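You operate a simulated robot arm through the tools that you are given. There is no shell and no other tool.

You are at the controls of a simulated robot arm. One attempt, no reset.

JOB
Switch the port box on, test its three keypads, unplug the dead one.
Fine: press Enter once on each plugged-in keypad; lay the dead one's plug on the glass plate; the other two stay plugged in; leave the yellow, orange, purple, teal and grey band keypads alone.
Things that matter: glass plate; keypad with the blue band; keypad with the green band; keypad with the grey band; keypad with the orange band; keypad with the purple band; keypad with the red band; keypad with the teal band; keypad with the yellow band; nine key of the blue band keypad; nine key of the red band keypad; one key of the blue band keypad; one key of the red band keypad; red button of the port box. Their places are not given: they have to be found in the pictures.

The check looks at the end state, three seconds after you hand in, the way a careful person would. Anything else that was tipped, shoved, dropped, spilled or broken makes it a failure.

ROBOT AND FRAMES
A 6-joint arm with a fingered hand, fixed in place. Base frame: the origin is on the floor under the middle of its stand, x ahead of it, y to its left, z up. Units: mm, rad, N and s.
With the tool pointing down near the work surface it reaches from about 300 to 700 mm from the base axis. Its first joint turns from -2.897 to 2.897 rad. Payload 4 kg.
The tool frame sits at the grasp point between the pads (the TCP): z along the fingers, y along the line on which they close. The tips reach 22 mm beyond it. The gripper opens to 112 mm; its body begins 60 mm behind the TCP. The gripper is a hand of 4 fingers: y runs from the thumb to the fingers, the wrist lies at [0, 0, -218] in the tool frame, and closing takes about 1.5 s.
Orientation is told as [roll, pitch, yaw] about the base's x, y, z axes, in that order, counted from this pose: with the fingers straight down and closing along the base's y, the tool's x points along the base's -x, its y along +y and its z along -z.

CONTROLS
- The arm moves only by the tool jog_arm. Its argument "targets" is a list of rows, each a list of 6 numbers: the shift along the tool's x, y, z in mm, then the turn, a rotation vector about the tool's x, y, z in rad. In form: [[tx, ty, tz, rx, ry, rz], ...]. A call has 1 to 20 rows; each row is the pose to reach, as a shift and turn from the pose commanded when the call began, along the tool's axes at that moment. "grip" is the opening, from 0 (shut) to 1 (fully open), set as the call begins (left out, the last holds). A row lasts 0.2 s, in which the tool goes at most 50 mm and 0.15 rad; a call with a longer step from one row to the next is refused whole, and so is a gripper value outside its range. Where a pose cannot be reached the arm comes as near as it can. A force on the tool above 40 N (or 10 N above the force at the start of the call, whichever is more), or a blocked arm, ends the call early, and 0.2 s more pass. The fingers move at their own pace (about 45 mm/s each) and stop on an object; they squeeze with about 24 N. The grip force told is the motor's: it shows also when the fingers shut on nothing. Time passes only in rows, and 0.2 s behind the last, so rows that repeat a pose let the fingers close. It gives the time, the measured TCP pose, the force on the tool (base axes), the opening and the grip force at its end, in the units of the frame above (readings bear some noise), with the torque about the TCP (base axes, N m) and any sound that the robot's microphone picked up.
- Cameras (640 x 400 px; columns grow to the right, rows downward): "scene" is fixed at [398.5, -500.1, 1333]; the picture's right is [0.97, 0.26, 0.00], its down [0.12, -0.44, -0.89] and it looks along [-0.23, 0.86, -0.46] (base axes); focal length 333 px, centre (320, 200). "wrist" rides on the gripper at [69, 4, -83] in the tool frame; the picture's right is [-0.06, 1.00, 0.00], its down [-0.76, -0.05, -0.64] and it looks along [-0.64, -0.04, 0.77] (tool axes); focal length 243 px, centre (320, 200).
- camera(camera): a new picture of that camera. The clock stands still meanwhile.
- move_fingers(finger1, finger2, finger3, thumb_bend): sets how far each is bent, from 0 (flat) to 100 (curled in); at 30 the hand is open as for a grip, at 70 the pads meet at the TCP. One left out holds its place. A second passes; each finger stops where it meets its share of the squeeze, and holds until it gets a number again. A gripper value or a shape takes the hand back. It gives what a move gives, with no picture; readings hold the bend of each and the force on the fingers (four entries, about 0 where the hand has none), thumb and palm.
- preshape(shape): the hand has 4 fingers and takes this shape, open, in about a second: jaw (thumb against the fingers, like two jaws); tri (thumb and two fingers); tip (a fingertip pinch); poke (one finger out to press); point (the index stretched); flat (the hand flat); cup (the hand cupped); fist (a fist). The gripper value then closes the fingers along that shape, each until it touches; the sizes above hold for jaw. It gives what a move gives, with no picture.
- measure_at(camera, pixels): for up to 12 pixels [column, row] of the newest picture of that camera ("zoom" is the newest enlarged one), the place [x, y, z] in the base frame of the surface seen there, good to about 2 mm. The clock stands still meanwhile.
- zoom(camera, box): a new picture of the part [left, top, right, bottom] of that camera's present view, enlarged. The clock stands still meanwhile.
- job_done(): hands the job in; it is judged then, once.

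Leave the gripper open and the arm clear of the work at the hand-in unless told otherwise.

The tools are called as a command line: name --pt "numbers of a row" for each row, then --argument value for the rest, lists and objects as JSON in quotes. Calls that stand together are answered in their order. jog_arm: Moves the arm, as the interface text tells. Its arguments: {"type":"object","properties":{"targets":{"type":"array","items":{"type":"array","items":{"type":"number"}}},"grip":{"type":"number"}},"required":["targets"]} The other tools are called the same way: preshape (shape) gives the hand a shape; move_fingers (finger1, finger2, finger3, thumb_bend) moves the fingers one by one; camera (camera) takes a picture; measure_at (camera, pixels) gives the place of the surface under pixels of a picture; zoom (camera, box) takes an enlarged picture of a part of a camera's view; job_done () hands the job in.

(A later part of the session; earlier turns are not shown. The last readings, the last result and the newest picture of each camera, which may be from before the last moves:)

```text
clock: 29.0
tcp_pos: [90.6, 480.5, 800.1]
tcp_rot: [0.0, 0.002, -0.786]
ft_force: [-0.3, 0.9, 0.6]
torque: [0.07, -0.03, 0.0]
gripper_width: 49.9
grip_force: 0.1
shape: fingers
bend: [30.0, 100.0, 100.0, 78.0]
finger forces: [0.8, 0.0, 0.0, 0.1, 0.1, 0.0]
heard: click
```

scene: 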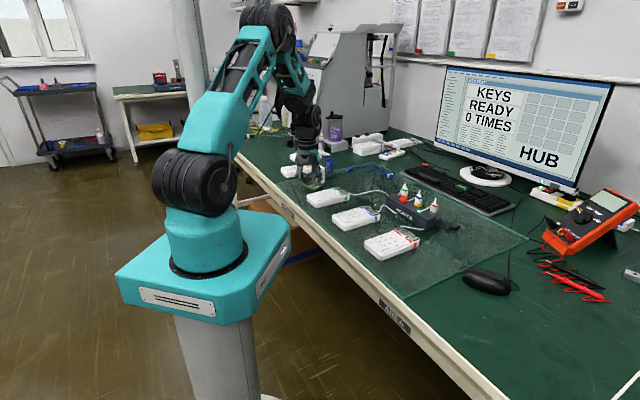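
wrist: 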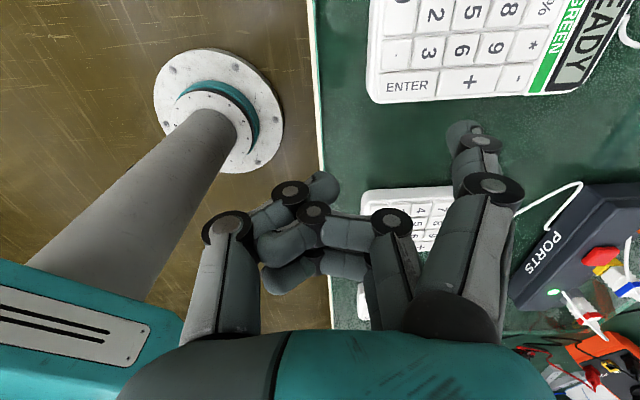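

Click heard on green's ENTER. I lift straight off and look.

jog_arm --pt "0 0 -5 0 0 0" --pt "0 0 -20 0 0 0" --pt "0 0 -60 0 0 0" --pt "0 0 -100 0 0 0" --pt "0 0 -140 0 0 0"

camera --camera "scene"

zoom --camera "scene" --box '[300, 170, 460, 270]'

```text
clock: 30.2
tcp_pos: [89.5, 481.3, 941.9]
tcp_rot: [-0.002, 0.002, -0.786]
ft_force: [0.9, 0.9, -0.1]
torque: [0.0, 0.04, 0.0]
gripper_width: 50.2
grip_force: 0.0
shape: fingers
bend: [30.0, 100.0, 100.0, 78.0]
finger forces: [0.0, 0.0, 0.0, 0.1, 0.1, 0.1]
```

```text
taken
```

scene: 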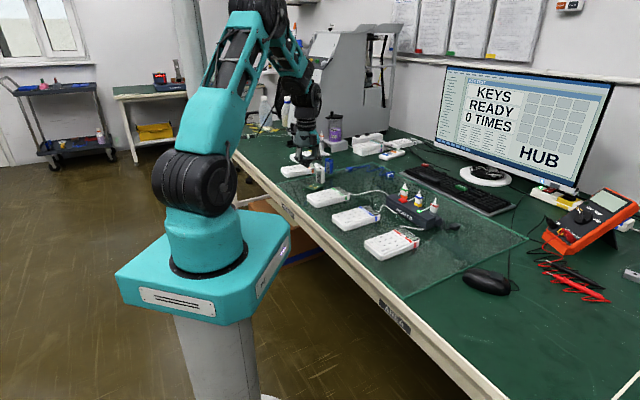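

```text
4.00 times, centred on (380, 220) of scene
```

zoom: 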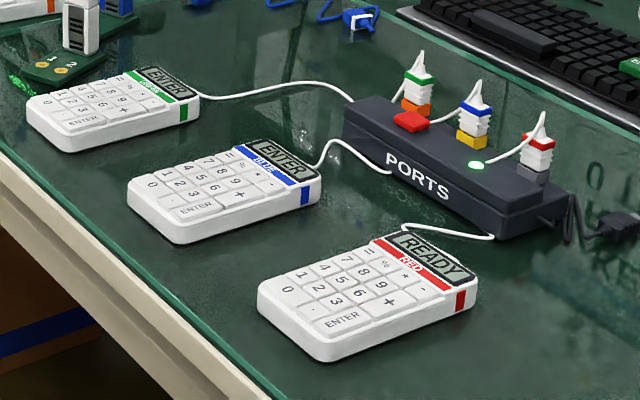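

Green and blue displays now read ENTER, while red still reads READY after its clicked press: red is the dead one. Its plug is the red-banded one at about (509, 515). Before going there I try the "tip" pinch shape up here in free air and look at it.

preshape --shape "tip"

camera --camera "wrist"

zoom --camera "scene" --box '[420, 60, 640, 200]'

```text
clock: 31.1
tcp_pos: [90.1, 481.9, 940.2]
tcp_rot: [0.001, 0.003, -0.785]
ft_force: [1.0, 1.2, 0.3]
torque: [0.0, -0.04, -0.02]
gripper_width: 112.0
grip_force: 0.2
shape: tip
bend: [3.0, 30.0, 3.0, 30.0]
finger forces: [0.0, 0.0, 0.1, 0.0, 0.0, 0.1]
```

```text
taken
```

wrist: 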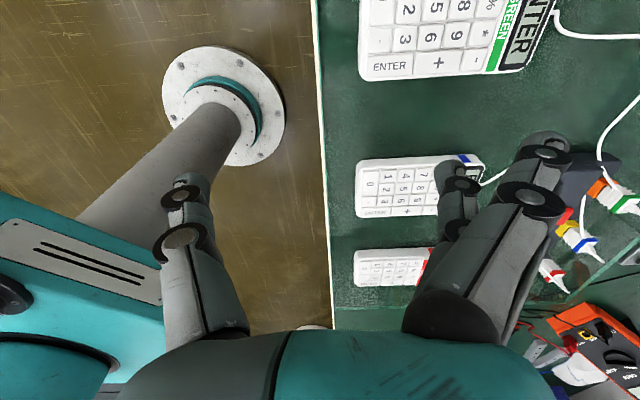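

```text
2.86 times, centred on (530, 130) of scene
```

zoom: 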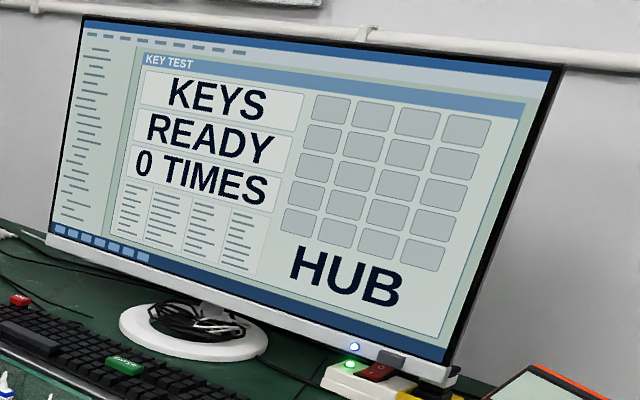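

In the tip shape only finger2 and the thumb are ready to pinch, finger1 and finger3 are splayed away outward on the +y side. The monitor is unchanged. I'll go with yaw −135° so the single thumb fits between the red and blue plugs and the splayed fingers are on the free end of the box. First to (430, 430, 960) at height, turning 90°.

jog_arm --pt "-25 18.5 -2 0 0 0.143" --pt "-50 37 -4 0 0 0.286" --pt "-75.5 55.5 -6 0 0 0.428" --pt "-100.7 74 -8 0 0 0.571" --pt "-126 92.5 -10 0 0 0.714" --pt "-151 111 -11 0 0 0.857" --pt "-176 129.5 -13 0 0 1.0" --pt "-201.5 148 -15 0 0 1.142" --pt "-226.6 166.5 -17 0 0 1.285" --pt "-252 185 -19 0 0 1.428" --pt "-277 203.6 -20 0 0 1.571" --pt "-277 203.6 -20 0 0 1.571"

camera --camera "scene"

camera --camera "wrist"

```text
clock: 33.7
tcp_pos: [431.8, 428.0, 959.1]
tcp_rot: [-0.002, 0.001, -2.358]
ft_force: [-0.5, -0.6, 0.2]
torque: [0.01, 0.01, 0.0]
gripper_width: 112.2
grip_force: 0.0
shape: tip
bend: [3.0, 30.0, 3.0, 30.0]
finger forces: [0.0, 0.0, 0.0, 0.0, 0.0, 0.1]
```

```text
taken
```

scene: 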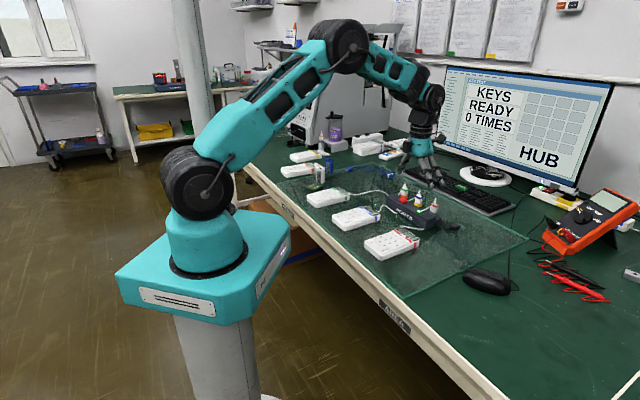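

```text
taken
```

wrist: 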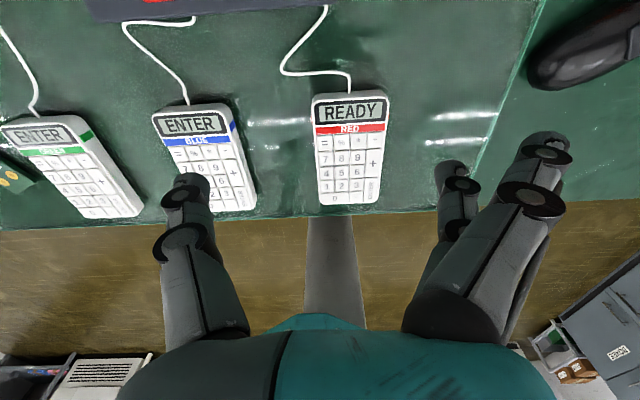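

This view shows the glass plate's right edge (from (540,0) to (475,185)) and free glass right of the red keypad. I'll measure glass points there.

measure_at --camera "wrist" --pixels '[[430, 60], [460, 90], [430, 140], [500, 40], [420, 20], [520, 60], [490, 150], [360, 50], [330, 30], [600, 100], [545, 5], [470, 20]]'

```text
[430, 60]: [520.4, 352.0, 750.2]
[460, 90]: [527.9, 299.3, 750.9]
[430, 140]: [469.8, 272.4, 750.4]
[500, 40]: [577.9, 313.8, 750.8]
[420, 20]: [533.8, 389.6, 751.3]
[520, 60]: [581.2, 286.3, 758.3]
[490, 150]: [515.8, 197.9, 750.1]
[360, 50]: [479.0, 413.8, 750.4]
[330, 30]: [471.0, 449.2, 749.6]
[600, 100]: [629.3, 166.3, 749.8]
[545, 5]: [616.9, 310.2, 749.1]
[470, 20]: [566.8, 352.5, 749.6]
```

Glass reads z≈750; free glass lies around (520, 380). Now I set the opening to about half and move, tilted 0.35 rad outward, to ~100 mm above the red plug for a close look.

jog_arm --pt "20 -1.5 6 0 0.06 0" --pt "40 -3 12 0 0.12 0" --pt "60 -4.5 18 0 0.18 0" --pt "80 -6 24 0 0.24 0" --pt "100 -7.5 30 0 0.3 0" --pt "117.4 -8.5 34 0 0.35 0" --pt "117.4 -8.5 34 0 0.35 0" --grip 0.55

camera --camera "wrist"

zoom --camera "scene" --box '[360, 110, 520, 250]'

```text
clock: 35.3
tcp_pos: [509.4, 519.5, 925.9]
tcp_rot: [-0.002, 0.35, -2.355]
ft_force: [0.1, 0.3, -0.1]
torque: [-0.03, 0.01, 0.04]
gripper_width: 62.3
grip_force: 0.1
shape: tip
bend: [3.0, 72.0, 3.0, 70.0]
finger forces: [0.1, 0.0, 0.0, 0.1, 0.1, 0.0]
```

```text
taken
```

wrist: 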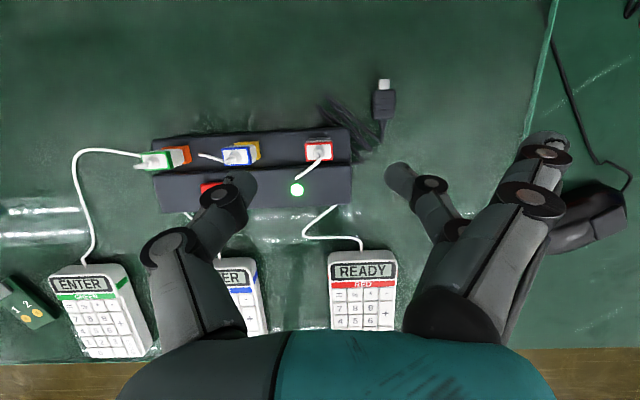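

```text
2.86 times, centred on (440, 180) of scene
```

zoom: 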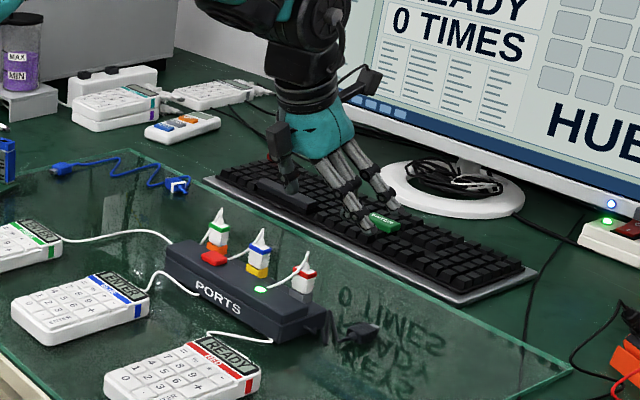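

Now I have a fine view from above: red plug at wrist (318, 150), its cord runs toward the lamp (297, 188), free glass to the right. I'll zoom in on it.

zoom --camera "wrist" --box '[260, 110, 380, 210]'

measure_at --camera "wrist" --pixels '[[318, 150], [308, 143], [329, 143], [309, 159], [330, 159], [300, 178], [297, 190], [237, 155], [340, 150], [400, 170], [245, 178], [384, 100]]'

```text
4.00 times, centred on (320, 160) of wrist
```

zoom: 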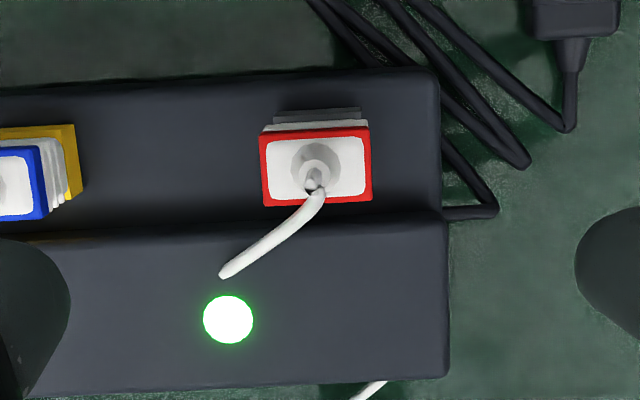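

```text
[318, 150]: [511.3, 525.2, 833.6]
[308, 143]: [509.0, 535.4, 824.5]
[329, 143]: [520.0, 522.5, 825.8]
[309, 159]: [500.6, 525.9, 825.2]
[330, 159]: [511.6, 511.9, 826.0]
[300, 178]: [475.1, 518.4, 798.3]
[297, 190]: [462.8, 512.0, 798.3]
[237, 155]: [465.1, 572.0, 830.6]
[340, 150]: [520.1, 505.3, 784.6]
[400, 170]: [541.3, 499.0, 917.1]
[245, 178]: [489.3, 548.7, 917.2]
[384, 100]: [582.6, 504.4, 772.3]
```

The plug's red band is at z≈825 with centre (510.3, 523.9), about 18 × 13 mm; its rear step of the box is at 784.6. I check thumb and finger joint places to be sure the thumb clears the blue plug when lowered.

measure_at --camera "wrist" --pixels '[[215, 195], [200, 205], [170, 245], [150, 245], [190, 230], [225, 175], [255, 190], [545, 140], [530, 195], [430, 185], [455, 228], [560, 150]]'

measure_at --camera "zoom" --pixels '[[500, 205], [520, 160], [570, 110], [470, 150], [590, 20], [10, 190], [30, 150], [70, 160], [318, 165], [315, 185], [275, 230], [225, 270]]'

```text
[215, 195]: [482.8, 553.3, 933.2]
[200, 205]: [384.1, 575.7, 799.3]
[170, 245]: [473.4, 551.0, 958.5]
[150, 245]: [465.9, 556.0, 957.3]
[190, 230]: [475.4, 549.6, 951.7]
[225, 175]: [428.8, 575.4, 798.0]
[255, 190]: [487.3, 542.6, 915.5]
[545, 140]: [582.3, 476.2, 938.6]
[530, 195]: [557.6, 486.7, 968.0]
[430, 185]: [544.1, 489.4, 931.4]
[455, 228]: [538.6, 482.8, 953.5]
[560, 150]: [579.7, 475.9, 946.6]
```

```text
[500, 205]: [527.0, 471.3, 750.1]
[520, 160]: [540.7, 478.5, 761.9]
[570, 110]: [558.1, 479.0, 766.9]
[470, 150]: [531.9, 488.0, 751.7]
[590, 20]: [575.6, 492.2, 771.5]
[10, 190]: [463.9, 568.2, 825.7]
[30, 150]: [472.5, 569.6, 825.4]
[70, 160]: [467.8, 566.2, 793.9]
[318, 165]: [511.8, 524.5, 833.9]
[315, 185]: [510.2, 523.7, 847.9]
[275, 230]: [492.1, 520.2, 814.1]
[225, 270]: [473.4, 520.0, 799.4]
```

The thumb stays ≥15 mm from the blue plug's body at gripping height, and the cord runs inward, clear of the thumb's path. I narrow the opening to 0.4 and lower to z≈850, centred on the plug.

jog_arm --pt "-4 -0.5 14 0 0 0" --pt "-8 -1 28 0 0 0" --pt "-12 -1.5 42 0 0 0" --pt "-16 -2 56 0 0 0" --pt "-20.7 -2.5 73.3 0 0 0" --pt "-20.7 -2.5 73.3 0 0 0" --grip 0.4

camera --camera "wrist"

zoom --camera "scene" --box '[390, 150, 480, 230]'

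```text
clock: 36.7
tcp_pos: [510.2, 524.8, 850.2]
tcp_rot: [-0.001, 0.351, -2.355]
ft_force: [0.5, -0.1, -0.6]
torque: [-0.01, 0.02, 0.02]
gripper_width: 45.5
grip_force: 0.1
shape: tip
bend: [3.0, 73.0, 3.0, 70.0]
finger forces: [0.1, 0.0, 0.1, 0.0, 0.0, 0.1]
```

```text
taken
```

wrist: 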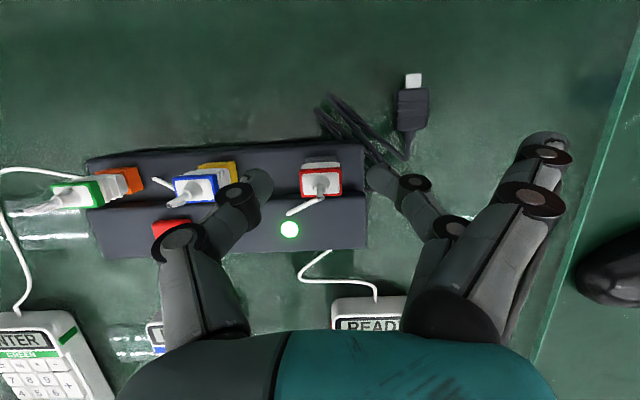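

```text
5.00 times, centred on (435, 190) of scene
```

zoom: 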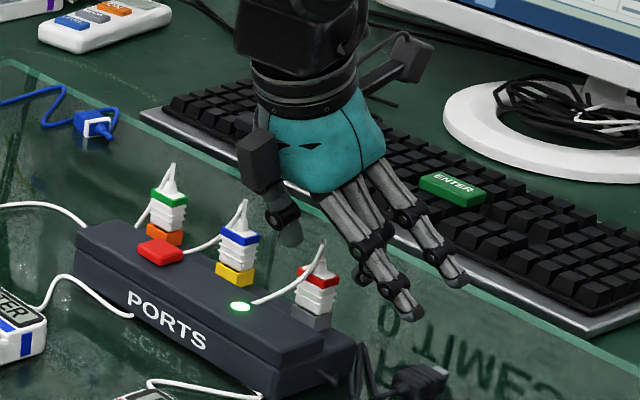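

The plug (320, 180) sits centred between thumb tip (258, 185) and finger2 tip (380, 180). I lower further to z≈816, slowly.

jog_arm --pt "-2.2 0.3 6.5 0 0 0" --pt "-4.3 0.5 13 0 0 0" --pt "-6.4 0.5 19.4 0 0 0" --pt "-8.5 0.5 25.8 0 0 0" --pt "-10.7 0.5 32.3 0 0 0" --pt "-10.7 0.5 32.3 0 0 0"

camera --camera "wrist"

zoom --camera "scene" --box '[390, 150, 480, 230]'

```text
clock: 38.1
tcp_pos: [510.2, 523.7, 816.3]
tcp_rot: [0.0, 0.348, -2.357]
ft_force: [-0.2, 0.5, -0.4]
torque: [-0.02, 0.01, 0.0]
gripper_width: 45.3
grip_force: 0.1
shape: tip
bend: [3.0, 73.0, 3.0, 70.0]
finger forces: [0.0, 0.0, 0.0, 0.0, 0.0, 0.1]
```

```text
taken
```

wrist: 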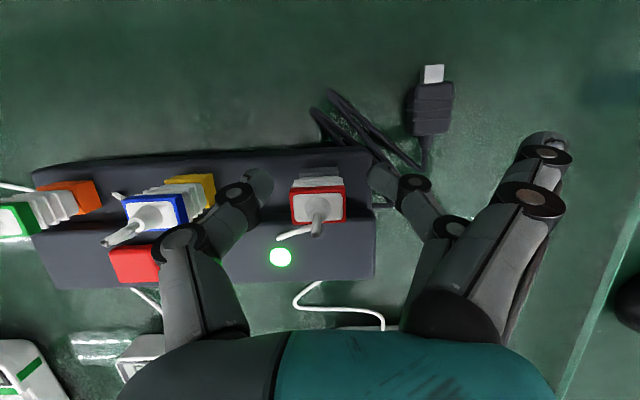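

```text
5.00 times, centred on (435, 190) of scene
```

zoom: 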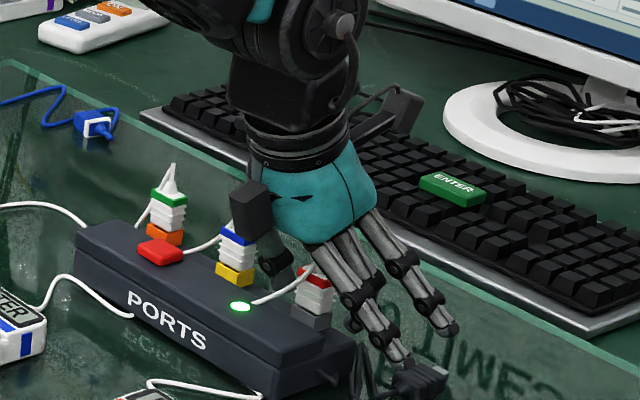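

Everything is clear (forces ~0). The fingers straddle the plug. I zoom the wrist view to check where the pads will meet the plug.

zoom --camera "wrist" --box '[220, 140, 420, 265]'

measure_at --camera "wrist" --pixels '[[268, 182], [260, 175], [375, 178], [382, 172], [318, 182], [300, 188], [340, 188], [318, 222]]'

```text
3.20 times, centred on (320, 202) of wrist
```

zoom: 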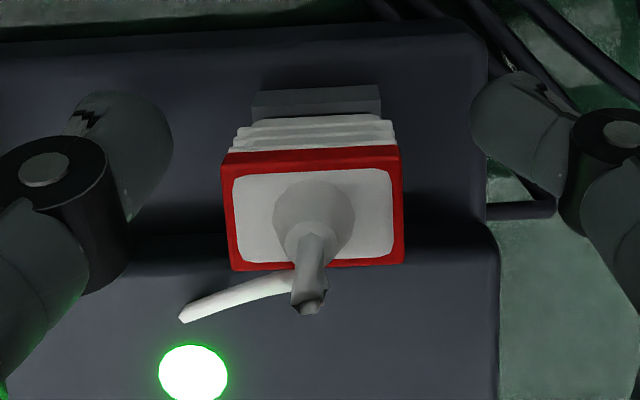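

```text
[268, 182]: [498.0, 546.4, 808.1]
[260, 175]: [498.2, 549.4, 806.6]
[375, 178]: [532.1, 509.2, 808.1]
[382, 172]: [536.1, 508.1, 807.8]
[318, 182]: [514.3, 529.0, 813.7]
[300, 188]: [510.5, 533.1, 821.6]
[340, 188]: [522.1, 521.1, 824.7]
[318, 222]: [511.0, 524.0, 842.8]
```

Pads sit at z≈805–812 on both sides of the plug's white body. Now I close on it.

jog_arm --pt "0 0 0 0 0 0" --pt "0 0 0 0 0 0" --pt "0 0 0 0 0 0" --pt "0 0 0 0 0 0" --pt "0 0 0 0 0 0" --pt "0 0 0 0 0 0" --grip 0

camera --camera "wrist"

zoom --camera "scene" --box '[390, 150, 480, 230]'

```text
clock: 39.5
tcp_pos: [510.1, 524.5, 816.2]
tcp_rot: [-0.002, 0.35, -2.356]
ft_force: [0.4, 0.3, -3.3]
torque: [0.04, -0.04, -0.01]
gripper_width: 16.3
grip_force: 24.3
shape: tip
bend: [30.0, 73.0, 30.0, 70.0]
finger forces: [0.0, 21.2, 0.0, 0.0, 21.3, 0.0]
```

```text
taken
```

wrist: 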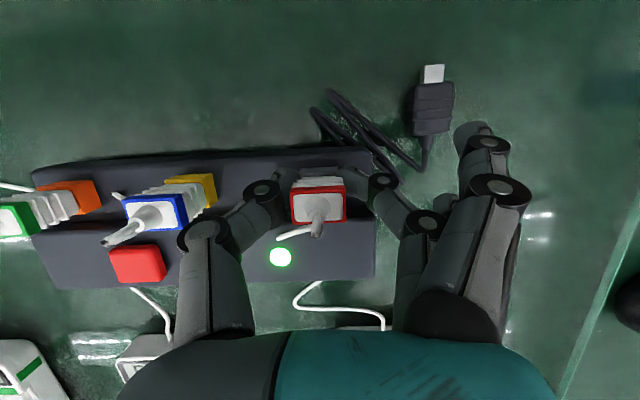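

```text
5.00 times, centred on (435, 190) of scene
```

zoom: 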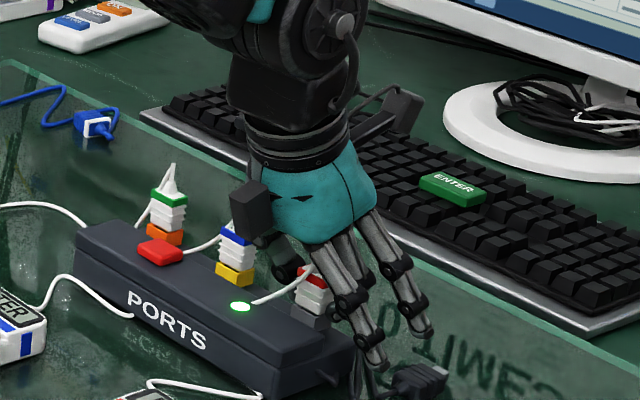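

Firm grip: 21 N on finger and thumb, width 16 mm. I pull straight up slowly, 10 mm first, watching the force.

jog_arm --pt "0.69 0 -1.88 0 0 0" --pt "1.37 0 -3.76 0 0 0" --pt "2.06 0 -5.63 0 0 0" --pt "2.74 0 -7.51 0 0 0" --pt "3.43 0 -9.39 0 0 0" --pt "3.43 0 -9.39 0 0 0"

zoom --camera "wrist" --box '[220, 140, 420, 265]'

zoom --camera "scene" --box '[390, 150, 480, 230]'

```text
clock: 40.9
tcp_pos: [510.9, 523.9, 827.0]
tcp_rot: [-0.002, 0.351, -2.356]
ft_force: [0.5, 0.6, 0.1]
torque: [-0.02, 0.0, -0.01]
gripper_width: 16.3
grip_force: 24.1
shape: tip
bend: [30.0, 73.0, 30.0, 70.0]
finger forces: [0.1, 21.7, 0.1, 0.0, 21.6, 0.0]
```

```text
3.20 times, centred on (320, 202) of wrist
```

zoom: 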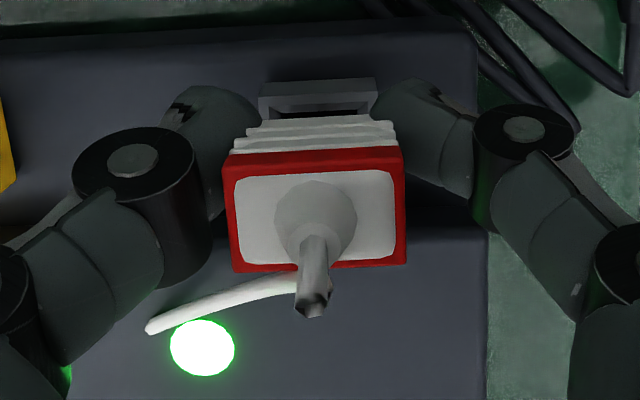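

```text
5.00 times, centred on (435, 190) of scene
```

zoom: 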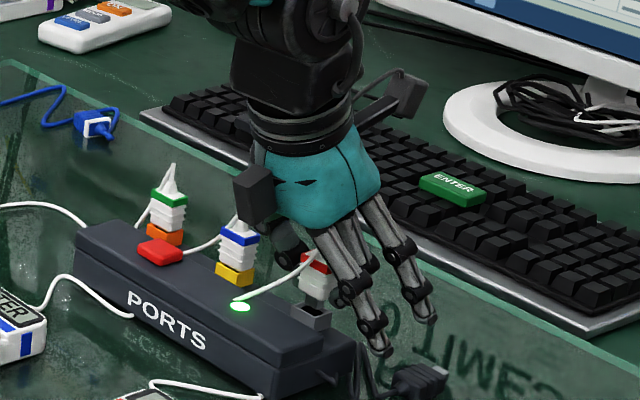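

The plug has come out: the grey socket is open and the force is ~0. I lift 55 mm more straight up and look at the plug and its cord.

jog_arm --pt "3.4 0 -9.4 0 0 0" --pt "6.9 0 -18.8 0 0 0" --pt "10.3 0 -28.2 0 0 0" --pt "13.7 0 -37.6 0 0 0" --pt "18.9 0 -51.6 0 0 0" --pt "18.9 0 -51.6 0 0 0"

camera --camera "wrist"

zoom --camera "scene" --box '[380, 130, 490, 230]'

```text
clock: 42.3
tcp_pos: [511.4, 523.7, 880.5]
tcp_rot: [-0.001, 0.349, -2.355]
ft_force: [-0.6, -0.7, 0.3]
torque: [0.01, -0.03, 0.01]
gripper_width: 16.3
grip_force: 24.2
shape: tip
bend: [30.0, 73.0, 30.0, 70.0]
finger forces: [0.0, 21.7, 0.0, 0.0, 21.7, 0.1]
```

```text
taken
```

wrist: 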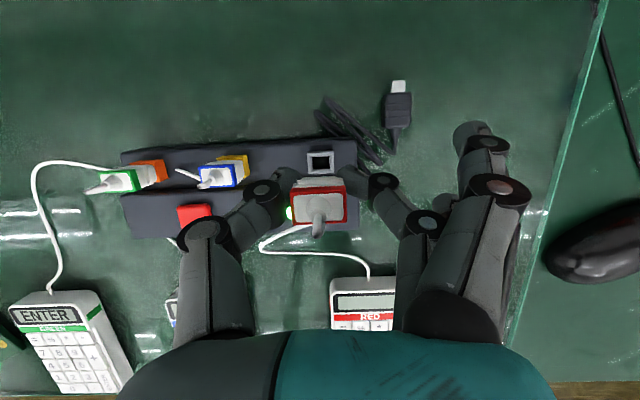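

```text
4.00 times, centred on (435, 180) of scene
```

zoom: 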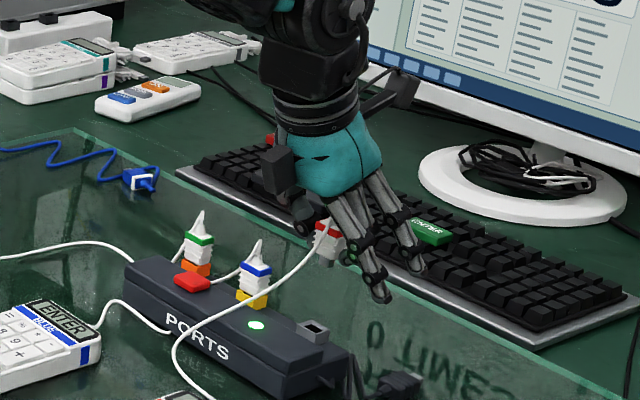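

The plug is out, the red keypad's display went blank, and its cord is a free white cable running from the plug over the box's front to the keypad. I measure the cord's attachment and candidate spots on the glass.

measure_at --camera "wrist" --pixels '[[368, 276], [262, 252], [300, 230], [340, 305], [318, 165], [390, 230], [550, 230], [575, 150], [520, 330], [398, 110], [500, 260], [318, 190]]'

zoom --camera "wrist" --box '[240, 130, 420, 280]'

```text
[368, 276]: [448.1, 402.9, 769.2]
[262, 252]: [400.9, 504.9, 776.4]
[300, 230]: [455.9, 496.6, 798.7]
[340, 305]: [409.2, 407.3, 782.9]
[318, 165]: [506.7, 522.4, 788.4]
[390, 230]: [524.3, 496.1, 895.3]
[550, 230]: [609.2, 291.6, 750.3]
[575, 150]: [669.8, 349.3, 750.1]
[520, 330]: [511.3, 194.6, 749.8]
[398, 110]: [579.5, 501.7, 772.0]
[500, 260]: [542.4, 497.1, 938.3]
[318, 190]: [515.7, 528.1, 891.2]
```

```text
2.67 times, centred on (330, 205) of wrist
```

zoom: 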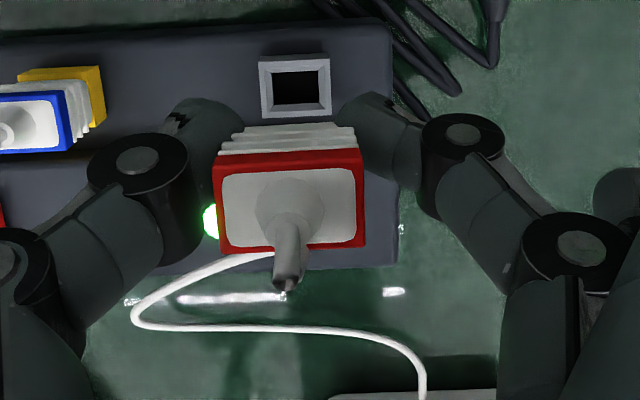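

I look more closely at the held plug in the scene view to see its lower end.

zoom --camera "scene" --box '[440, 175, 485, 210]'

```text
11.43 times, centred on (462, 192) of scene
```

zoom: 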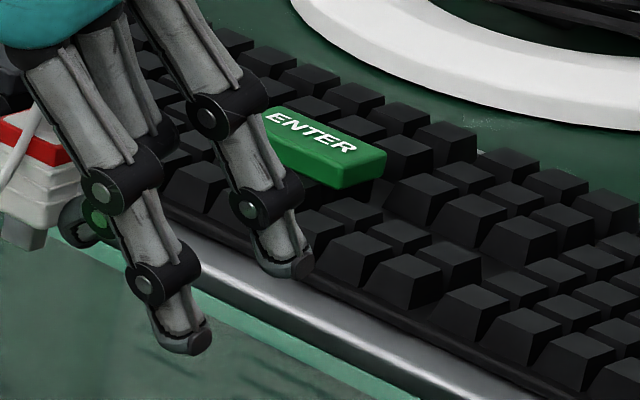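

zoom --camera "scene" --box '[425, 175, 470, 205]'

```text
13.33 times, centred on (448, 190) of scene
```

zoom: 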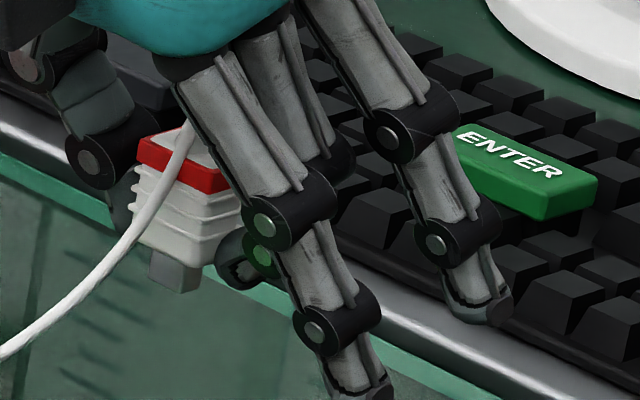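

The plug has a short grey pin at its bottom end. I measure pin bottom, body, finger tips.

measure_at --camera "zoom" --pixels '[[170, 285], [172, 268], [180, 240], [180, 180], [240, 275], [245, 285], [370, 390], [485, 315], [320, 330], [60, 310], [130, 240]]'

```text
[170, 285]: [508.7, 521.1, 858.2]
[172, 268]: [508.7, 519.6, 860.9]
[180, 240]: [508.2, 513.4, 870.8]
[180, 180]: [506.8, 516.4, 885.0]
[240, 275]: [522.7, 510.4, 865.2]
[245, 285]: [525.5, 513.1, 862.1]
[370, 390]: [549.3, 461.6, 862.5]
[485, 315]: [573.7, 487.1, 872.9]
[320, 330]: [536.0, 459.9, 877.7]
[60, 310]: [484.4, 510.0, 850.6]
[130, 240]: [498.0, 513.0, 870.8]
```

The pin's bottom is 24 mm below the TCP, about level with the finger tips. The free glass strip right of the red keypad (between it and the plate's right edge) is good: I'll go to about (534, 343), first sideways at height, then down to TCP z≈830.

jog_arm --pt "-17.5 24 -6.4 0 0 0" --pt "-35 48 -12.8 0 0 0" --pt "-52.5 72 -19.2 0 0 0" --pt "-70 96 -25.6 0 0 0" --pt "-87.5 120 -32 0 0 0" --pt "-105.1 143.7 -38.4 0 0 0" --pt "-113.7 143.7 -14.9 0 0 0" --pt "-122.3 143.7 8.6 0 0 0" --pt "-122.3 143.7 8.6 0 0 0"

camera --camera "wrist"

camera --camera "scene"

```text
clock: 44.3
tcp_pos: [533.7, 344.3, 830.3]
tcp_rot: [-0.001, 0.351, -2.358]
ft_force: [-0.4, -0.2, -0.5]
torque: [0.03, 0.0, 0.01]
gripper_width: 16.4
grip_force: 24.0
shape: tip
bend: [30.0, 73.0, 30.0, 70.0]
finger forces: [0.0, 21.7, 0.0, 0.1, 21.7, 0.1]
```

```text
taken
```

wrist: 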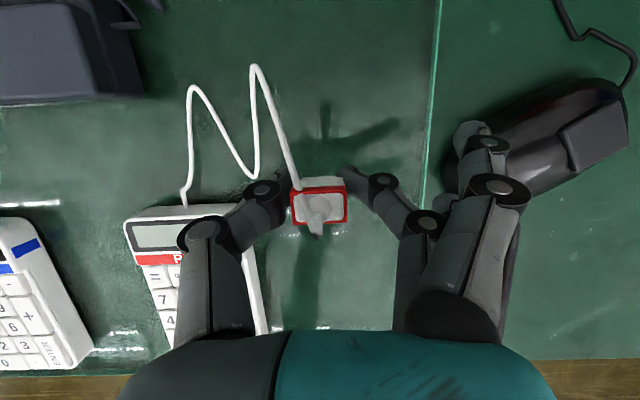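

```text
taken
```

scene: 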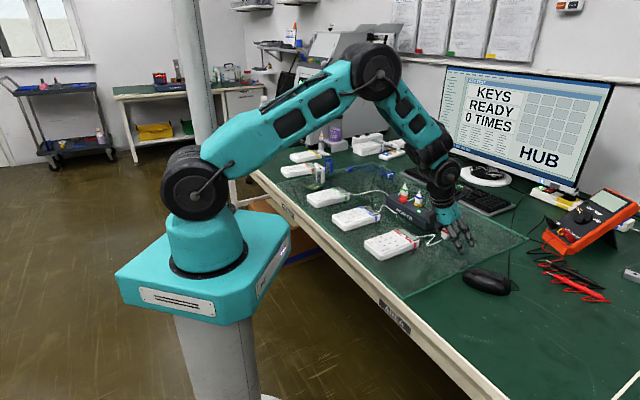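

The plug hangs over the free glass; the cord lies slack in a zigzag. The mouse at the right (500–620, 90–200) is close to my splayed-finger side, so I measure its near edge and the keypad's right edge.

measure_at --camera "wrist" --pixels '[[530, 120], [560, 190], [455, 160], [540, 110], [620, 130], [570, 130], [431, 100], [425, 170], [262, 320], [240, 250], [205, 205], [140, 260]]'

zoom --camera "scene" --box '[400, 190, 530, 300]'

```text
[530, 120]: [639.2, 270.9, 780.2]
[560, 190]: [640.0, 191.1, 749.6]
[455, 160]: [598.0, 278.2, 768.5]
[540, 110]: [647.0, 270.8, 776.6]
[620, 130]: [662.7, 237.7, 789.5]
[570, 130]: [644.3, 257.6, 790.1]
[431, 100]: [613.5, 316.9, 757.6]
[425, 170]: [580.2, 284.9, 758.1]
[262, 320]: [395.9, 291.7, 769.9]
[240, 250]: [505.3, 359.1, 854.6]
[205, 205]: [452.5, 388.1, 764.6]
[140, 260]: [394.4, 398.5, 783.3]
```

```text
3.64 times, centred on (465, 245) of scene
```

zoom: 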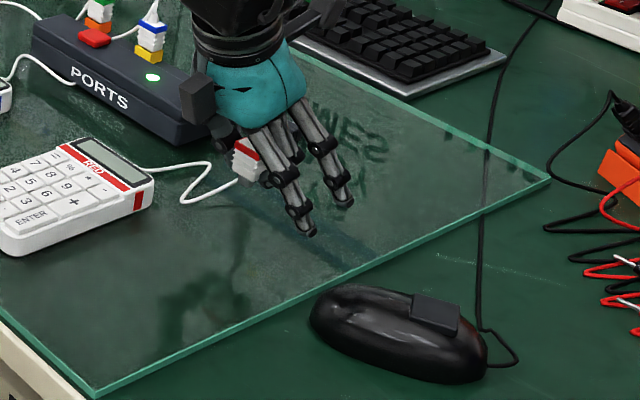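

The plate's edge measures z≈758 (so the glass top is at 758, the camera looked through it before). The mouse starts at lateral 226, so I move 22 mm toward the keypad side and down 20 mm (pin bottom ~28 mm over the glass).

jog_arm --pt "-0.7 -7 7 0 0 0" --pt "-1.4 -14 14 0 0 0" --pt "-2.2 -22 20.5 0 0 0" --pt "-2.2 -22 20.5 0 0 0"

move_fingers --finger1 3 --finger3 3

camera --camera "wrist"

```text
clock: 45.3
tcp_pos: [521.1, 363.9, 812.3]
tcp_rot: [0.001, 0.349, -2.355]
ft_force: [-0.3, -0.6, 0.5]
torque: [-0.03, -0.04, 0.02]
gripper_width: 16.1
grip_force: 24.2
shape: tip
bend: [30.0, 73.0, 30.0, 70.0]
finger forces: [0.0, 21.7, 0.1, 0.0, 21.7, 0.1]
```

```text
clock: 46.3
tcp_pos: [521.4, 362.4, 811.4]
tcp_rot: [-0.001, 0.348, -2.356]
ft_force: [-0.3, 0.2, -0.8]
torque: [0.03, 0.0, -0.01]
gripper_width: 88.8
grip_force: 21.5
shape: fingers
bend: [3.0, 73.0, 3.0, 70.0]
finger forces: [0.1, 21.6, 0.0, 0.0, 21.7, 0.0]
```

```text
taken
```

wrist: 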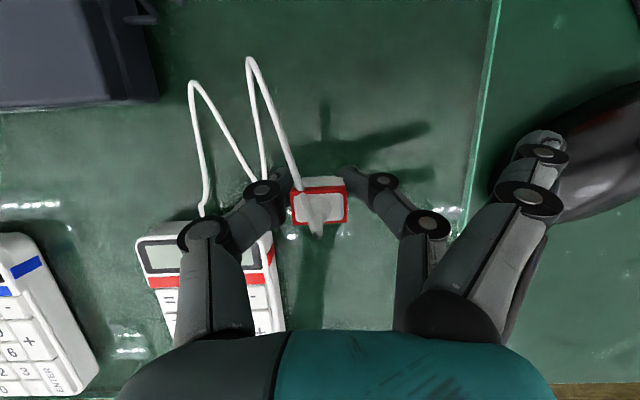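

Grip held (21.6 N), fingers 1 and 3 are splayed. Now I tilt 0.45 rad further outward about the plug so that it leans inward, staying at this height, and check clearances.

jog_arm --pt "0 0 0 0 0.1 0" --pt "0 0 0 0 0.2 0" --pt "0 0 0 0 0.3 0" --pt "0 0 0 0 0.4 0" --pt "0 0 0 0 0.45 0" --pt "0 0 0 0 0.45 0"

camera --camera "wrist"

zoom --camera "scene" --box '[390, 180, 530, 300]'

```text
clock: 47.7
tcp_pos: [521.0, 363.1, 811.7]
tcp_rot: [-0.001, 0.799, -2.359]
ft_force: [0.4, -0.6, 0.1]
torque: [0.03, -0.03, 0.0]
gripper_width: 88.6
grip_force: 21.1
shape: fingers
bend: [3.0, 73.0, 3.0, 70.0]
finger forces: [0.0, 21.7, 0.1, 0.0, 21.6, 0.1]
```

```text
taken
```

wrist: 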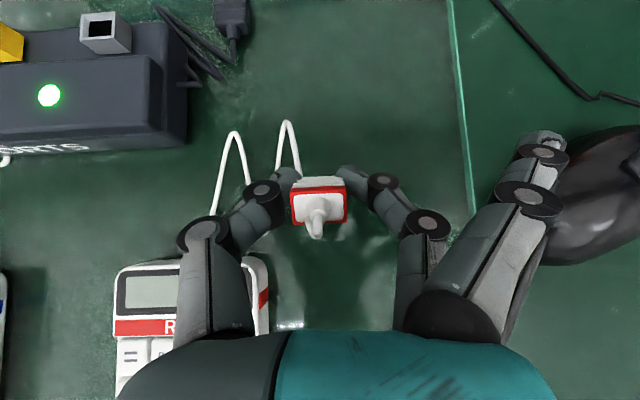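

```text
3.33 times, centred on (460, 240) of scene
```

zoom: 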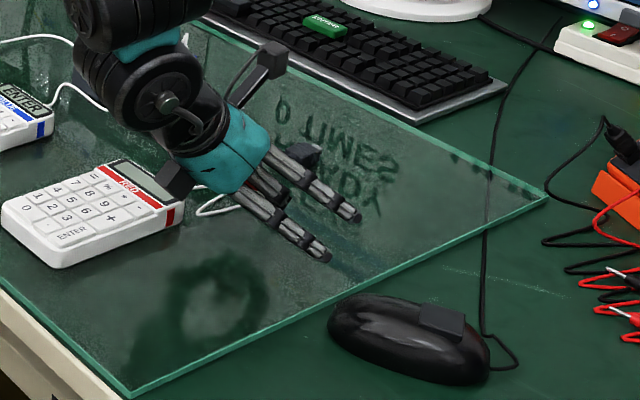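

A dark block of the hand (thumb root, zoom (180,185)) looks close to the red keypad's top corner. I measure it and the finger tips before lowering.

measure_at --camera "zoom" --pixels '[[180, 185], [165, 175], [185, 200], [195, 195], [327, 257], [358, 218], [300, 240], [265, 195], [175, 215], [250, 215]]'

measure_at --camera "wrist" --pixels '[[548, 138], [530, 195], [540, 130], [320, 182], [285, 175], [350, 172], [600, 180], [560, 200], [265, 300]]'

```text
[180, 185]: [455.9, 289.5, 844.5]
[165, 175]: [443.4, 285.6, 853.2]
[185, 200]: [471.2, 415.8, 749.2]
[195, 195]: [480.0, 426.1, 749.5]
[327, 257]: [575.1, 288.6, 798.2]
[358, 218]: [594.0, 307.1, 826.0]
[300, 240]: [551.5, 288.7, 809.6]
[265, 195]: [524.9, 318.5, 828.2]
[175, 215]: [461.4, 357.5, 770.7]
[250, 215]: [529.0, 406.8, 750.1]
```

```text
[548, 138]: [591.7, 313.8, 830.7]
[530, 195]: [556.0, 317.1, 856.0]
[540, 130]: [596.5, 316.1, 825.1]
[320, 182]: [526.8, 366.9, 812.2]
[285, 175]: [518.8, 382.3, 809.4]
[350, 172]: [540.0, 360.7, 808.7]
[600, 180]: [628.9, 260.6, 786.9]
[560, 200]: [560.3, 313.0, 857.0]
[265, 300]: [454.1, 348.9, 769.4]
```

All clear: lowest block ≥50 mm above the keypad after its share, finger tips above the pin's bottom level. I lower 26 mm vertically (pin ~5 mm over the glass).

jog_arm --pt "-5 0 4.9 0 0 0" --pt "-10 0 9.7 0 0 0" --pt "-15 0 14.6 0 0 0" --pt "-18.6 0 18.1 0 0 0" --pt "-18.6 0 18.1 0 0 0"

zoom --camera "wrist" --box '[220, 120, 440, 280]'

zoom --camera "scene" --box '[390, 180, 530, 300]'

```text
clock: 48.9
tcp_pos: [522.5, 362.9, 783.8]
tcp_rot: [-0.002, 0.799, -2.358]
ft_force: [0.5, 0.3, 0.3]
torque: [-0.02, 0.0, 0.01]
gripper_width: 89.2
grip_force: 21.2
shape: fingers
bend: [3.0, 73.0, 3.0, 70.0]
finger forces: [0.0, 21.5, 0.0, 0.0, 21.6, 0.0]
```

```text
2.50 times, centred on (330, 200) of wrist
```

zoom: 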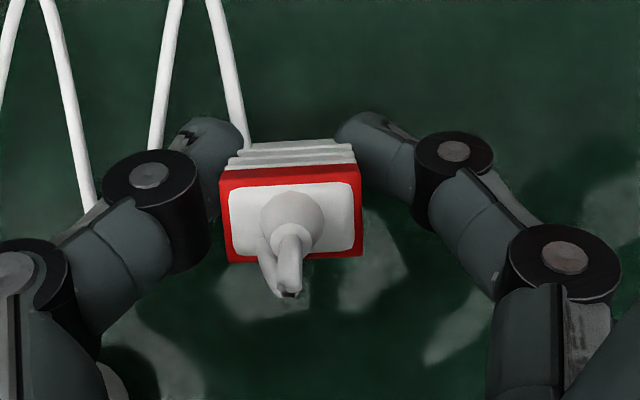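

```text
3.33 times, centred on (460, 240) of scene
```

zoom: 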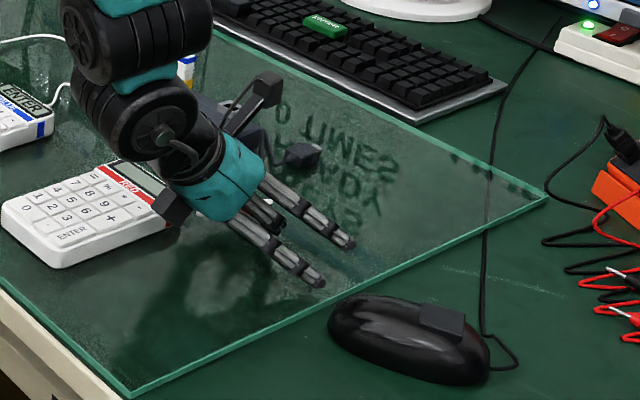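

TCP z 783.8, no contact yet. I lower in 1 mm steps and watch the force.

jog_arm --pt "-0.72 0 0.7 0 0 0" --pt "-1.43 0 1.39 0 0 0" --pt "-1.43 0 1.39 0 0 0"

```text
clock: 49.7
tcp_pos: [521.3, 362.2, 782.6]
tcp_rot: [-0.001, 0.8, -2.357]
ft_force: [-0.4, -0.5, 2.1]
torque: [0.0, 0.01, -0.01]
gripper_width: 88.5
grip_force: 21.9
shape: fingers
bend: [3.0, 73.0, 3.0, 70.0]
finger forces: [0.1, 21.9, 0.1, 0.0, 21.9, 0.0]
```

A first touch shows (2 N upward). One more millimetre.

jog_arm --pt "-0.72 0 0.7 0 0 0" --pt "-0.72 0 0.7 0 0 0"

zoom --camera "wrist" --box '[220, 120, 440, 280]'

```text
clock: 50.3
tcp_pos: [520.7, 362.9, 782.6]
tcp_rot: [-0.001, 0.801, -2.359]
ft_force: [0.3, -0.4, 5.8]
torque: [0.02, -0.03, -0.02]
gripper_width: 88.9
grip_force: 22.9
shape: fingers
bend: [3.0, 73.0, 3.0, 70.0]
finger forces: [0.0, 22.6, 0.1, 0.0, 22.5, 0.1]
```

```text
2.50 times, centred on (330, 200) of wrist
```

zoom: 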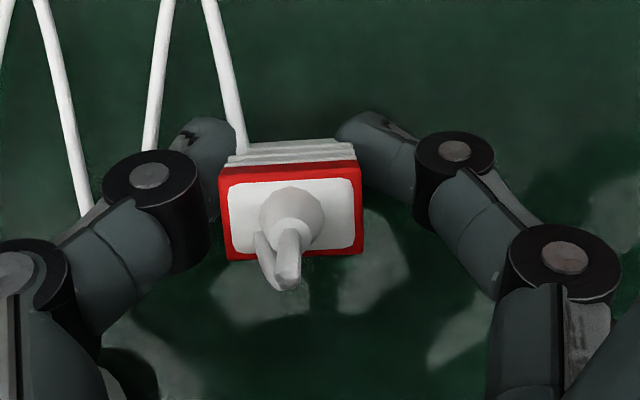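

The pin end rests on the glass (5.8 N). Before releasing I want more room between the opening thumb and the keypad, so I lift 5 mm, shift 22 mm outward, and set down again lightly.

jog_arm --pt "3.6 0 -3.5 0 0 0" --pt "11.3 0 4.4 0 0 0" --pt "18.9 0 12.3 0 0 0" --pt "17.1 0 14.1 0 0 0" --pt "15.8 0 15.3 0 0 0" --pt "15.8 0 15.3 0 0 0"

```text
clock: 51.7
tcp_pos: [537.5, 378.9, 783.4]
tcp_rot: [-0.002, 0.798, -2.356]
ft_force: [0.0, 0.6, 0.5]
torque: [0.01, 0.0, 0.04]
gripper_width: 88.9
grip_force: 22.1
shape: fingers
bend: [3.0, 73.0, 3.0, 70.0]
finger forces: [0.0, 22.3, 0.0, 0.1, 22.4, 0.1]
```

jog_arm --pt "-0.5 0 0.5 0 0 0" --pt "-0.5 0 0.5 0 0 0"

camera --camera "wrist"

zoom --camera "scene" --box '[390, 180, 530, 300]'

```text
clock: 52.3
tcp_pos: [536.9, 378.8, 781.5]
tcp_rot: [-0.002, 0.803, -2.36]
ft_force: [-1.0, 1.0, 5.1]
torque: [0.06, 0.01, 0.02]
gripper_width: 89.0
grip_force: 22.5
shape: fingers
bend: [3.0, 73.0, 3.0, 70.0]
finger forces: [0.0, 22.1, 0.0, 0.0, 23.3, 0.1]
```

```text
taken
```

wrist: 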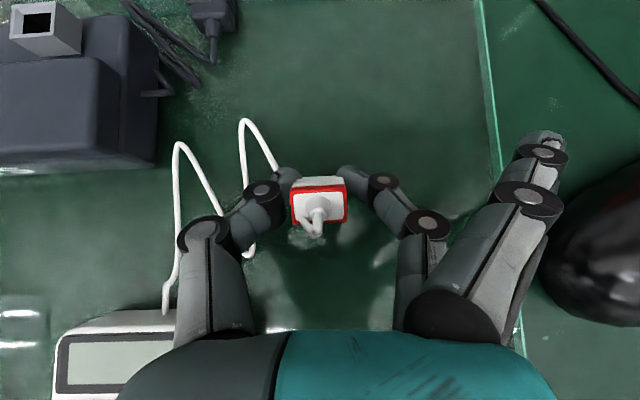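

```text
3.33 times, centred on (460, 240) of scene
```

zoom: 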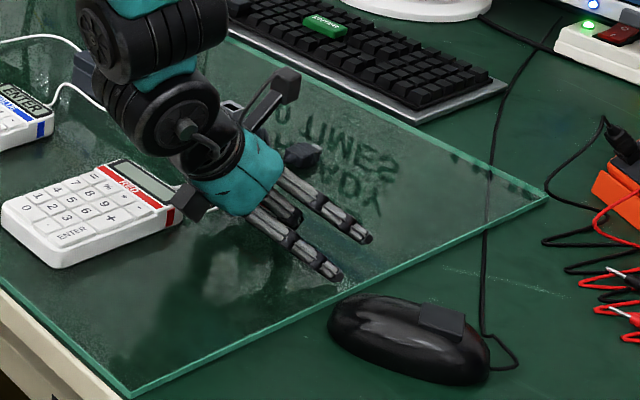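

The pin is touching again with ~5 N. I release with the tip shape (opens thumb and finger2 only; the others stay splayed).

preshape --shape "tip"

camera --camera "wrist"

zoom --camera "scene" --box '[390, 180, 530, 300]'

```text
clock: 53.2
tcp_pos: [537.5, 378.4, 781.5]
tcp_rot: [-0.001, 0.8, -2.358]
ft_force: [-0.3, -0.1, -0.1]
torque: [-0.01, -0.02, 0.03]
gripper_width: 112.1
grip_force: 0.1
shape: tip
bend: [3.0, 30.0, 3.0, 30.0]
finger forces: [0.0, 0.0, 0.0, 0.0, 0.0, 0.0]
```

```text
taken
```

wrist: 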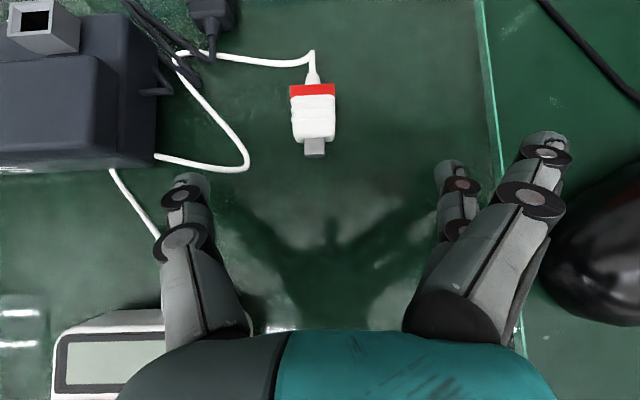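

```text
3.33 times, centred on (460, 240) of scene
```

zoom: 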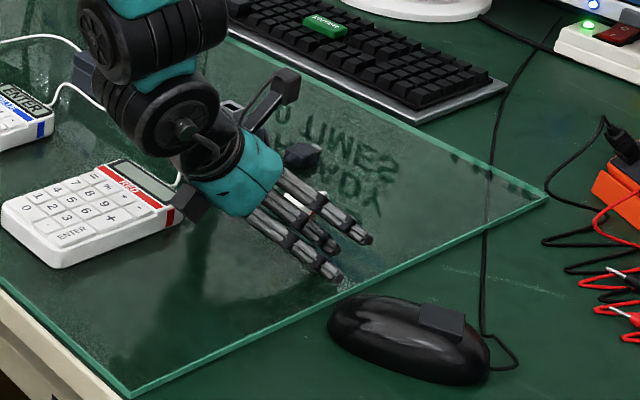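

The plug has toppled gently and lies flat on the glass at wrist (313, 115), pin inward, with nothing else touched. I lift the hand straight up, then withdraw.

jog_arm --pt "7.2 0 -7 0 0 0" --pt "21.5 0 -20.9 0 0 0" --pt "43 0 -41.8 0 0 0" --pt "71.7 0 -69.7 0 0 0" --pt "100 0 -97.5 0 0 0" --pt "100 0 -97.5 0 0 0"

camera --camera "wrist"

camera --camera "scene"

```text
clock: 54.6
tcp_pos: [538.0, 375.8, 921.4]
tcp_rot: [-0.002, 0.801, -2.357]
ft_force: [0.4, -0.4, 0.4]
torque: [-0.03, -0.01, 0.01]
gripper_width: 111.8
grip_force: 0.1
shape: tip
bend: [3.0, 30.0, 3.0, 30.0]
finger forces: [0.0, 0.0, 0.0, 0.0, 0.0, 0.1]
```

```text
taken
```

wrist: 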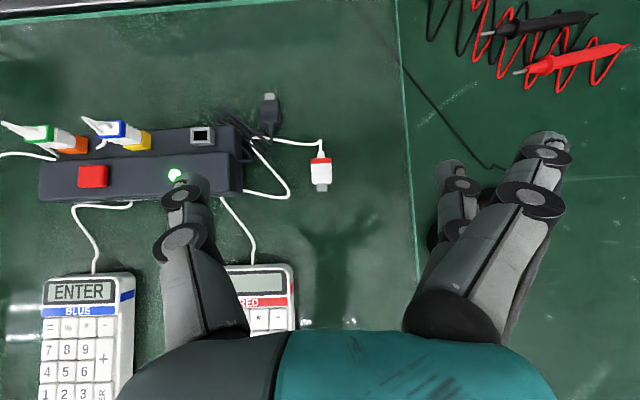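

```text
taken
```

scene: 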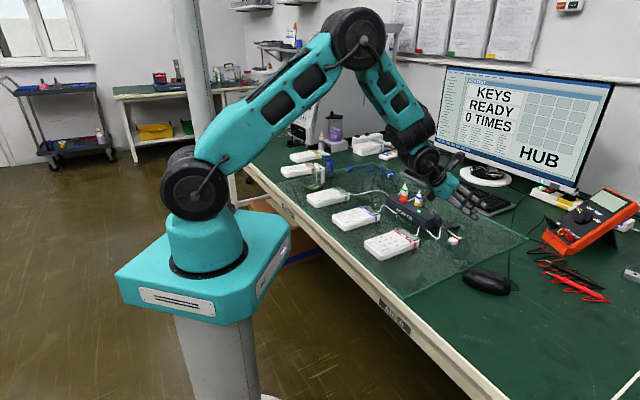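

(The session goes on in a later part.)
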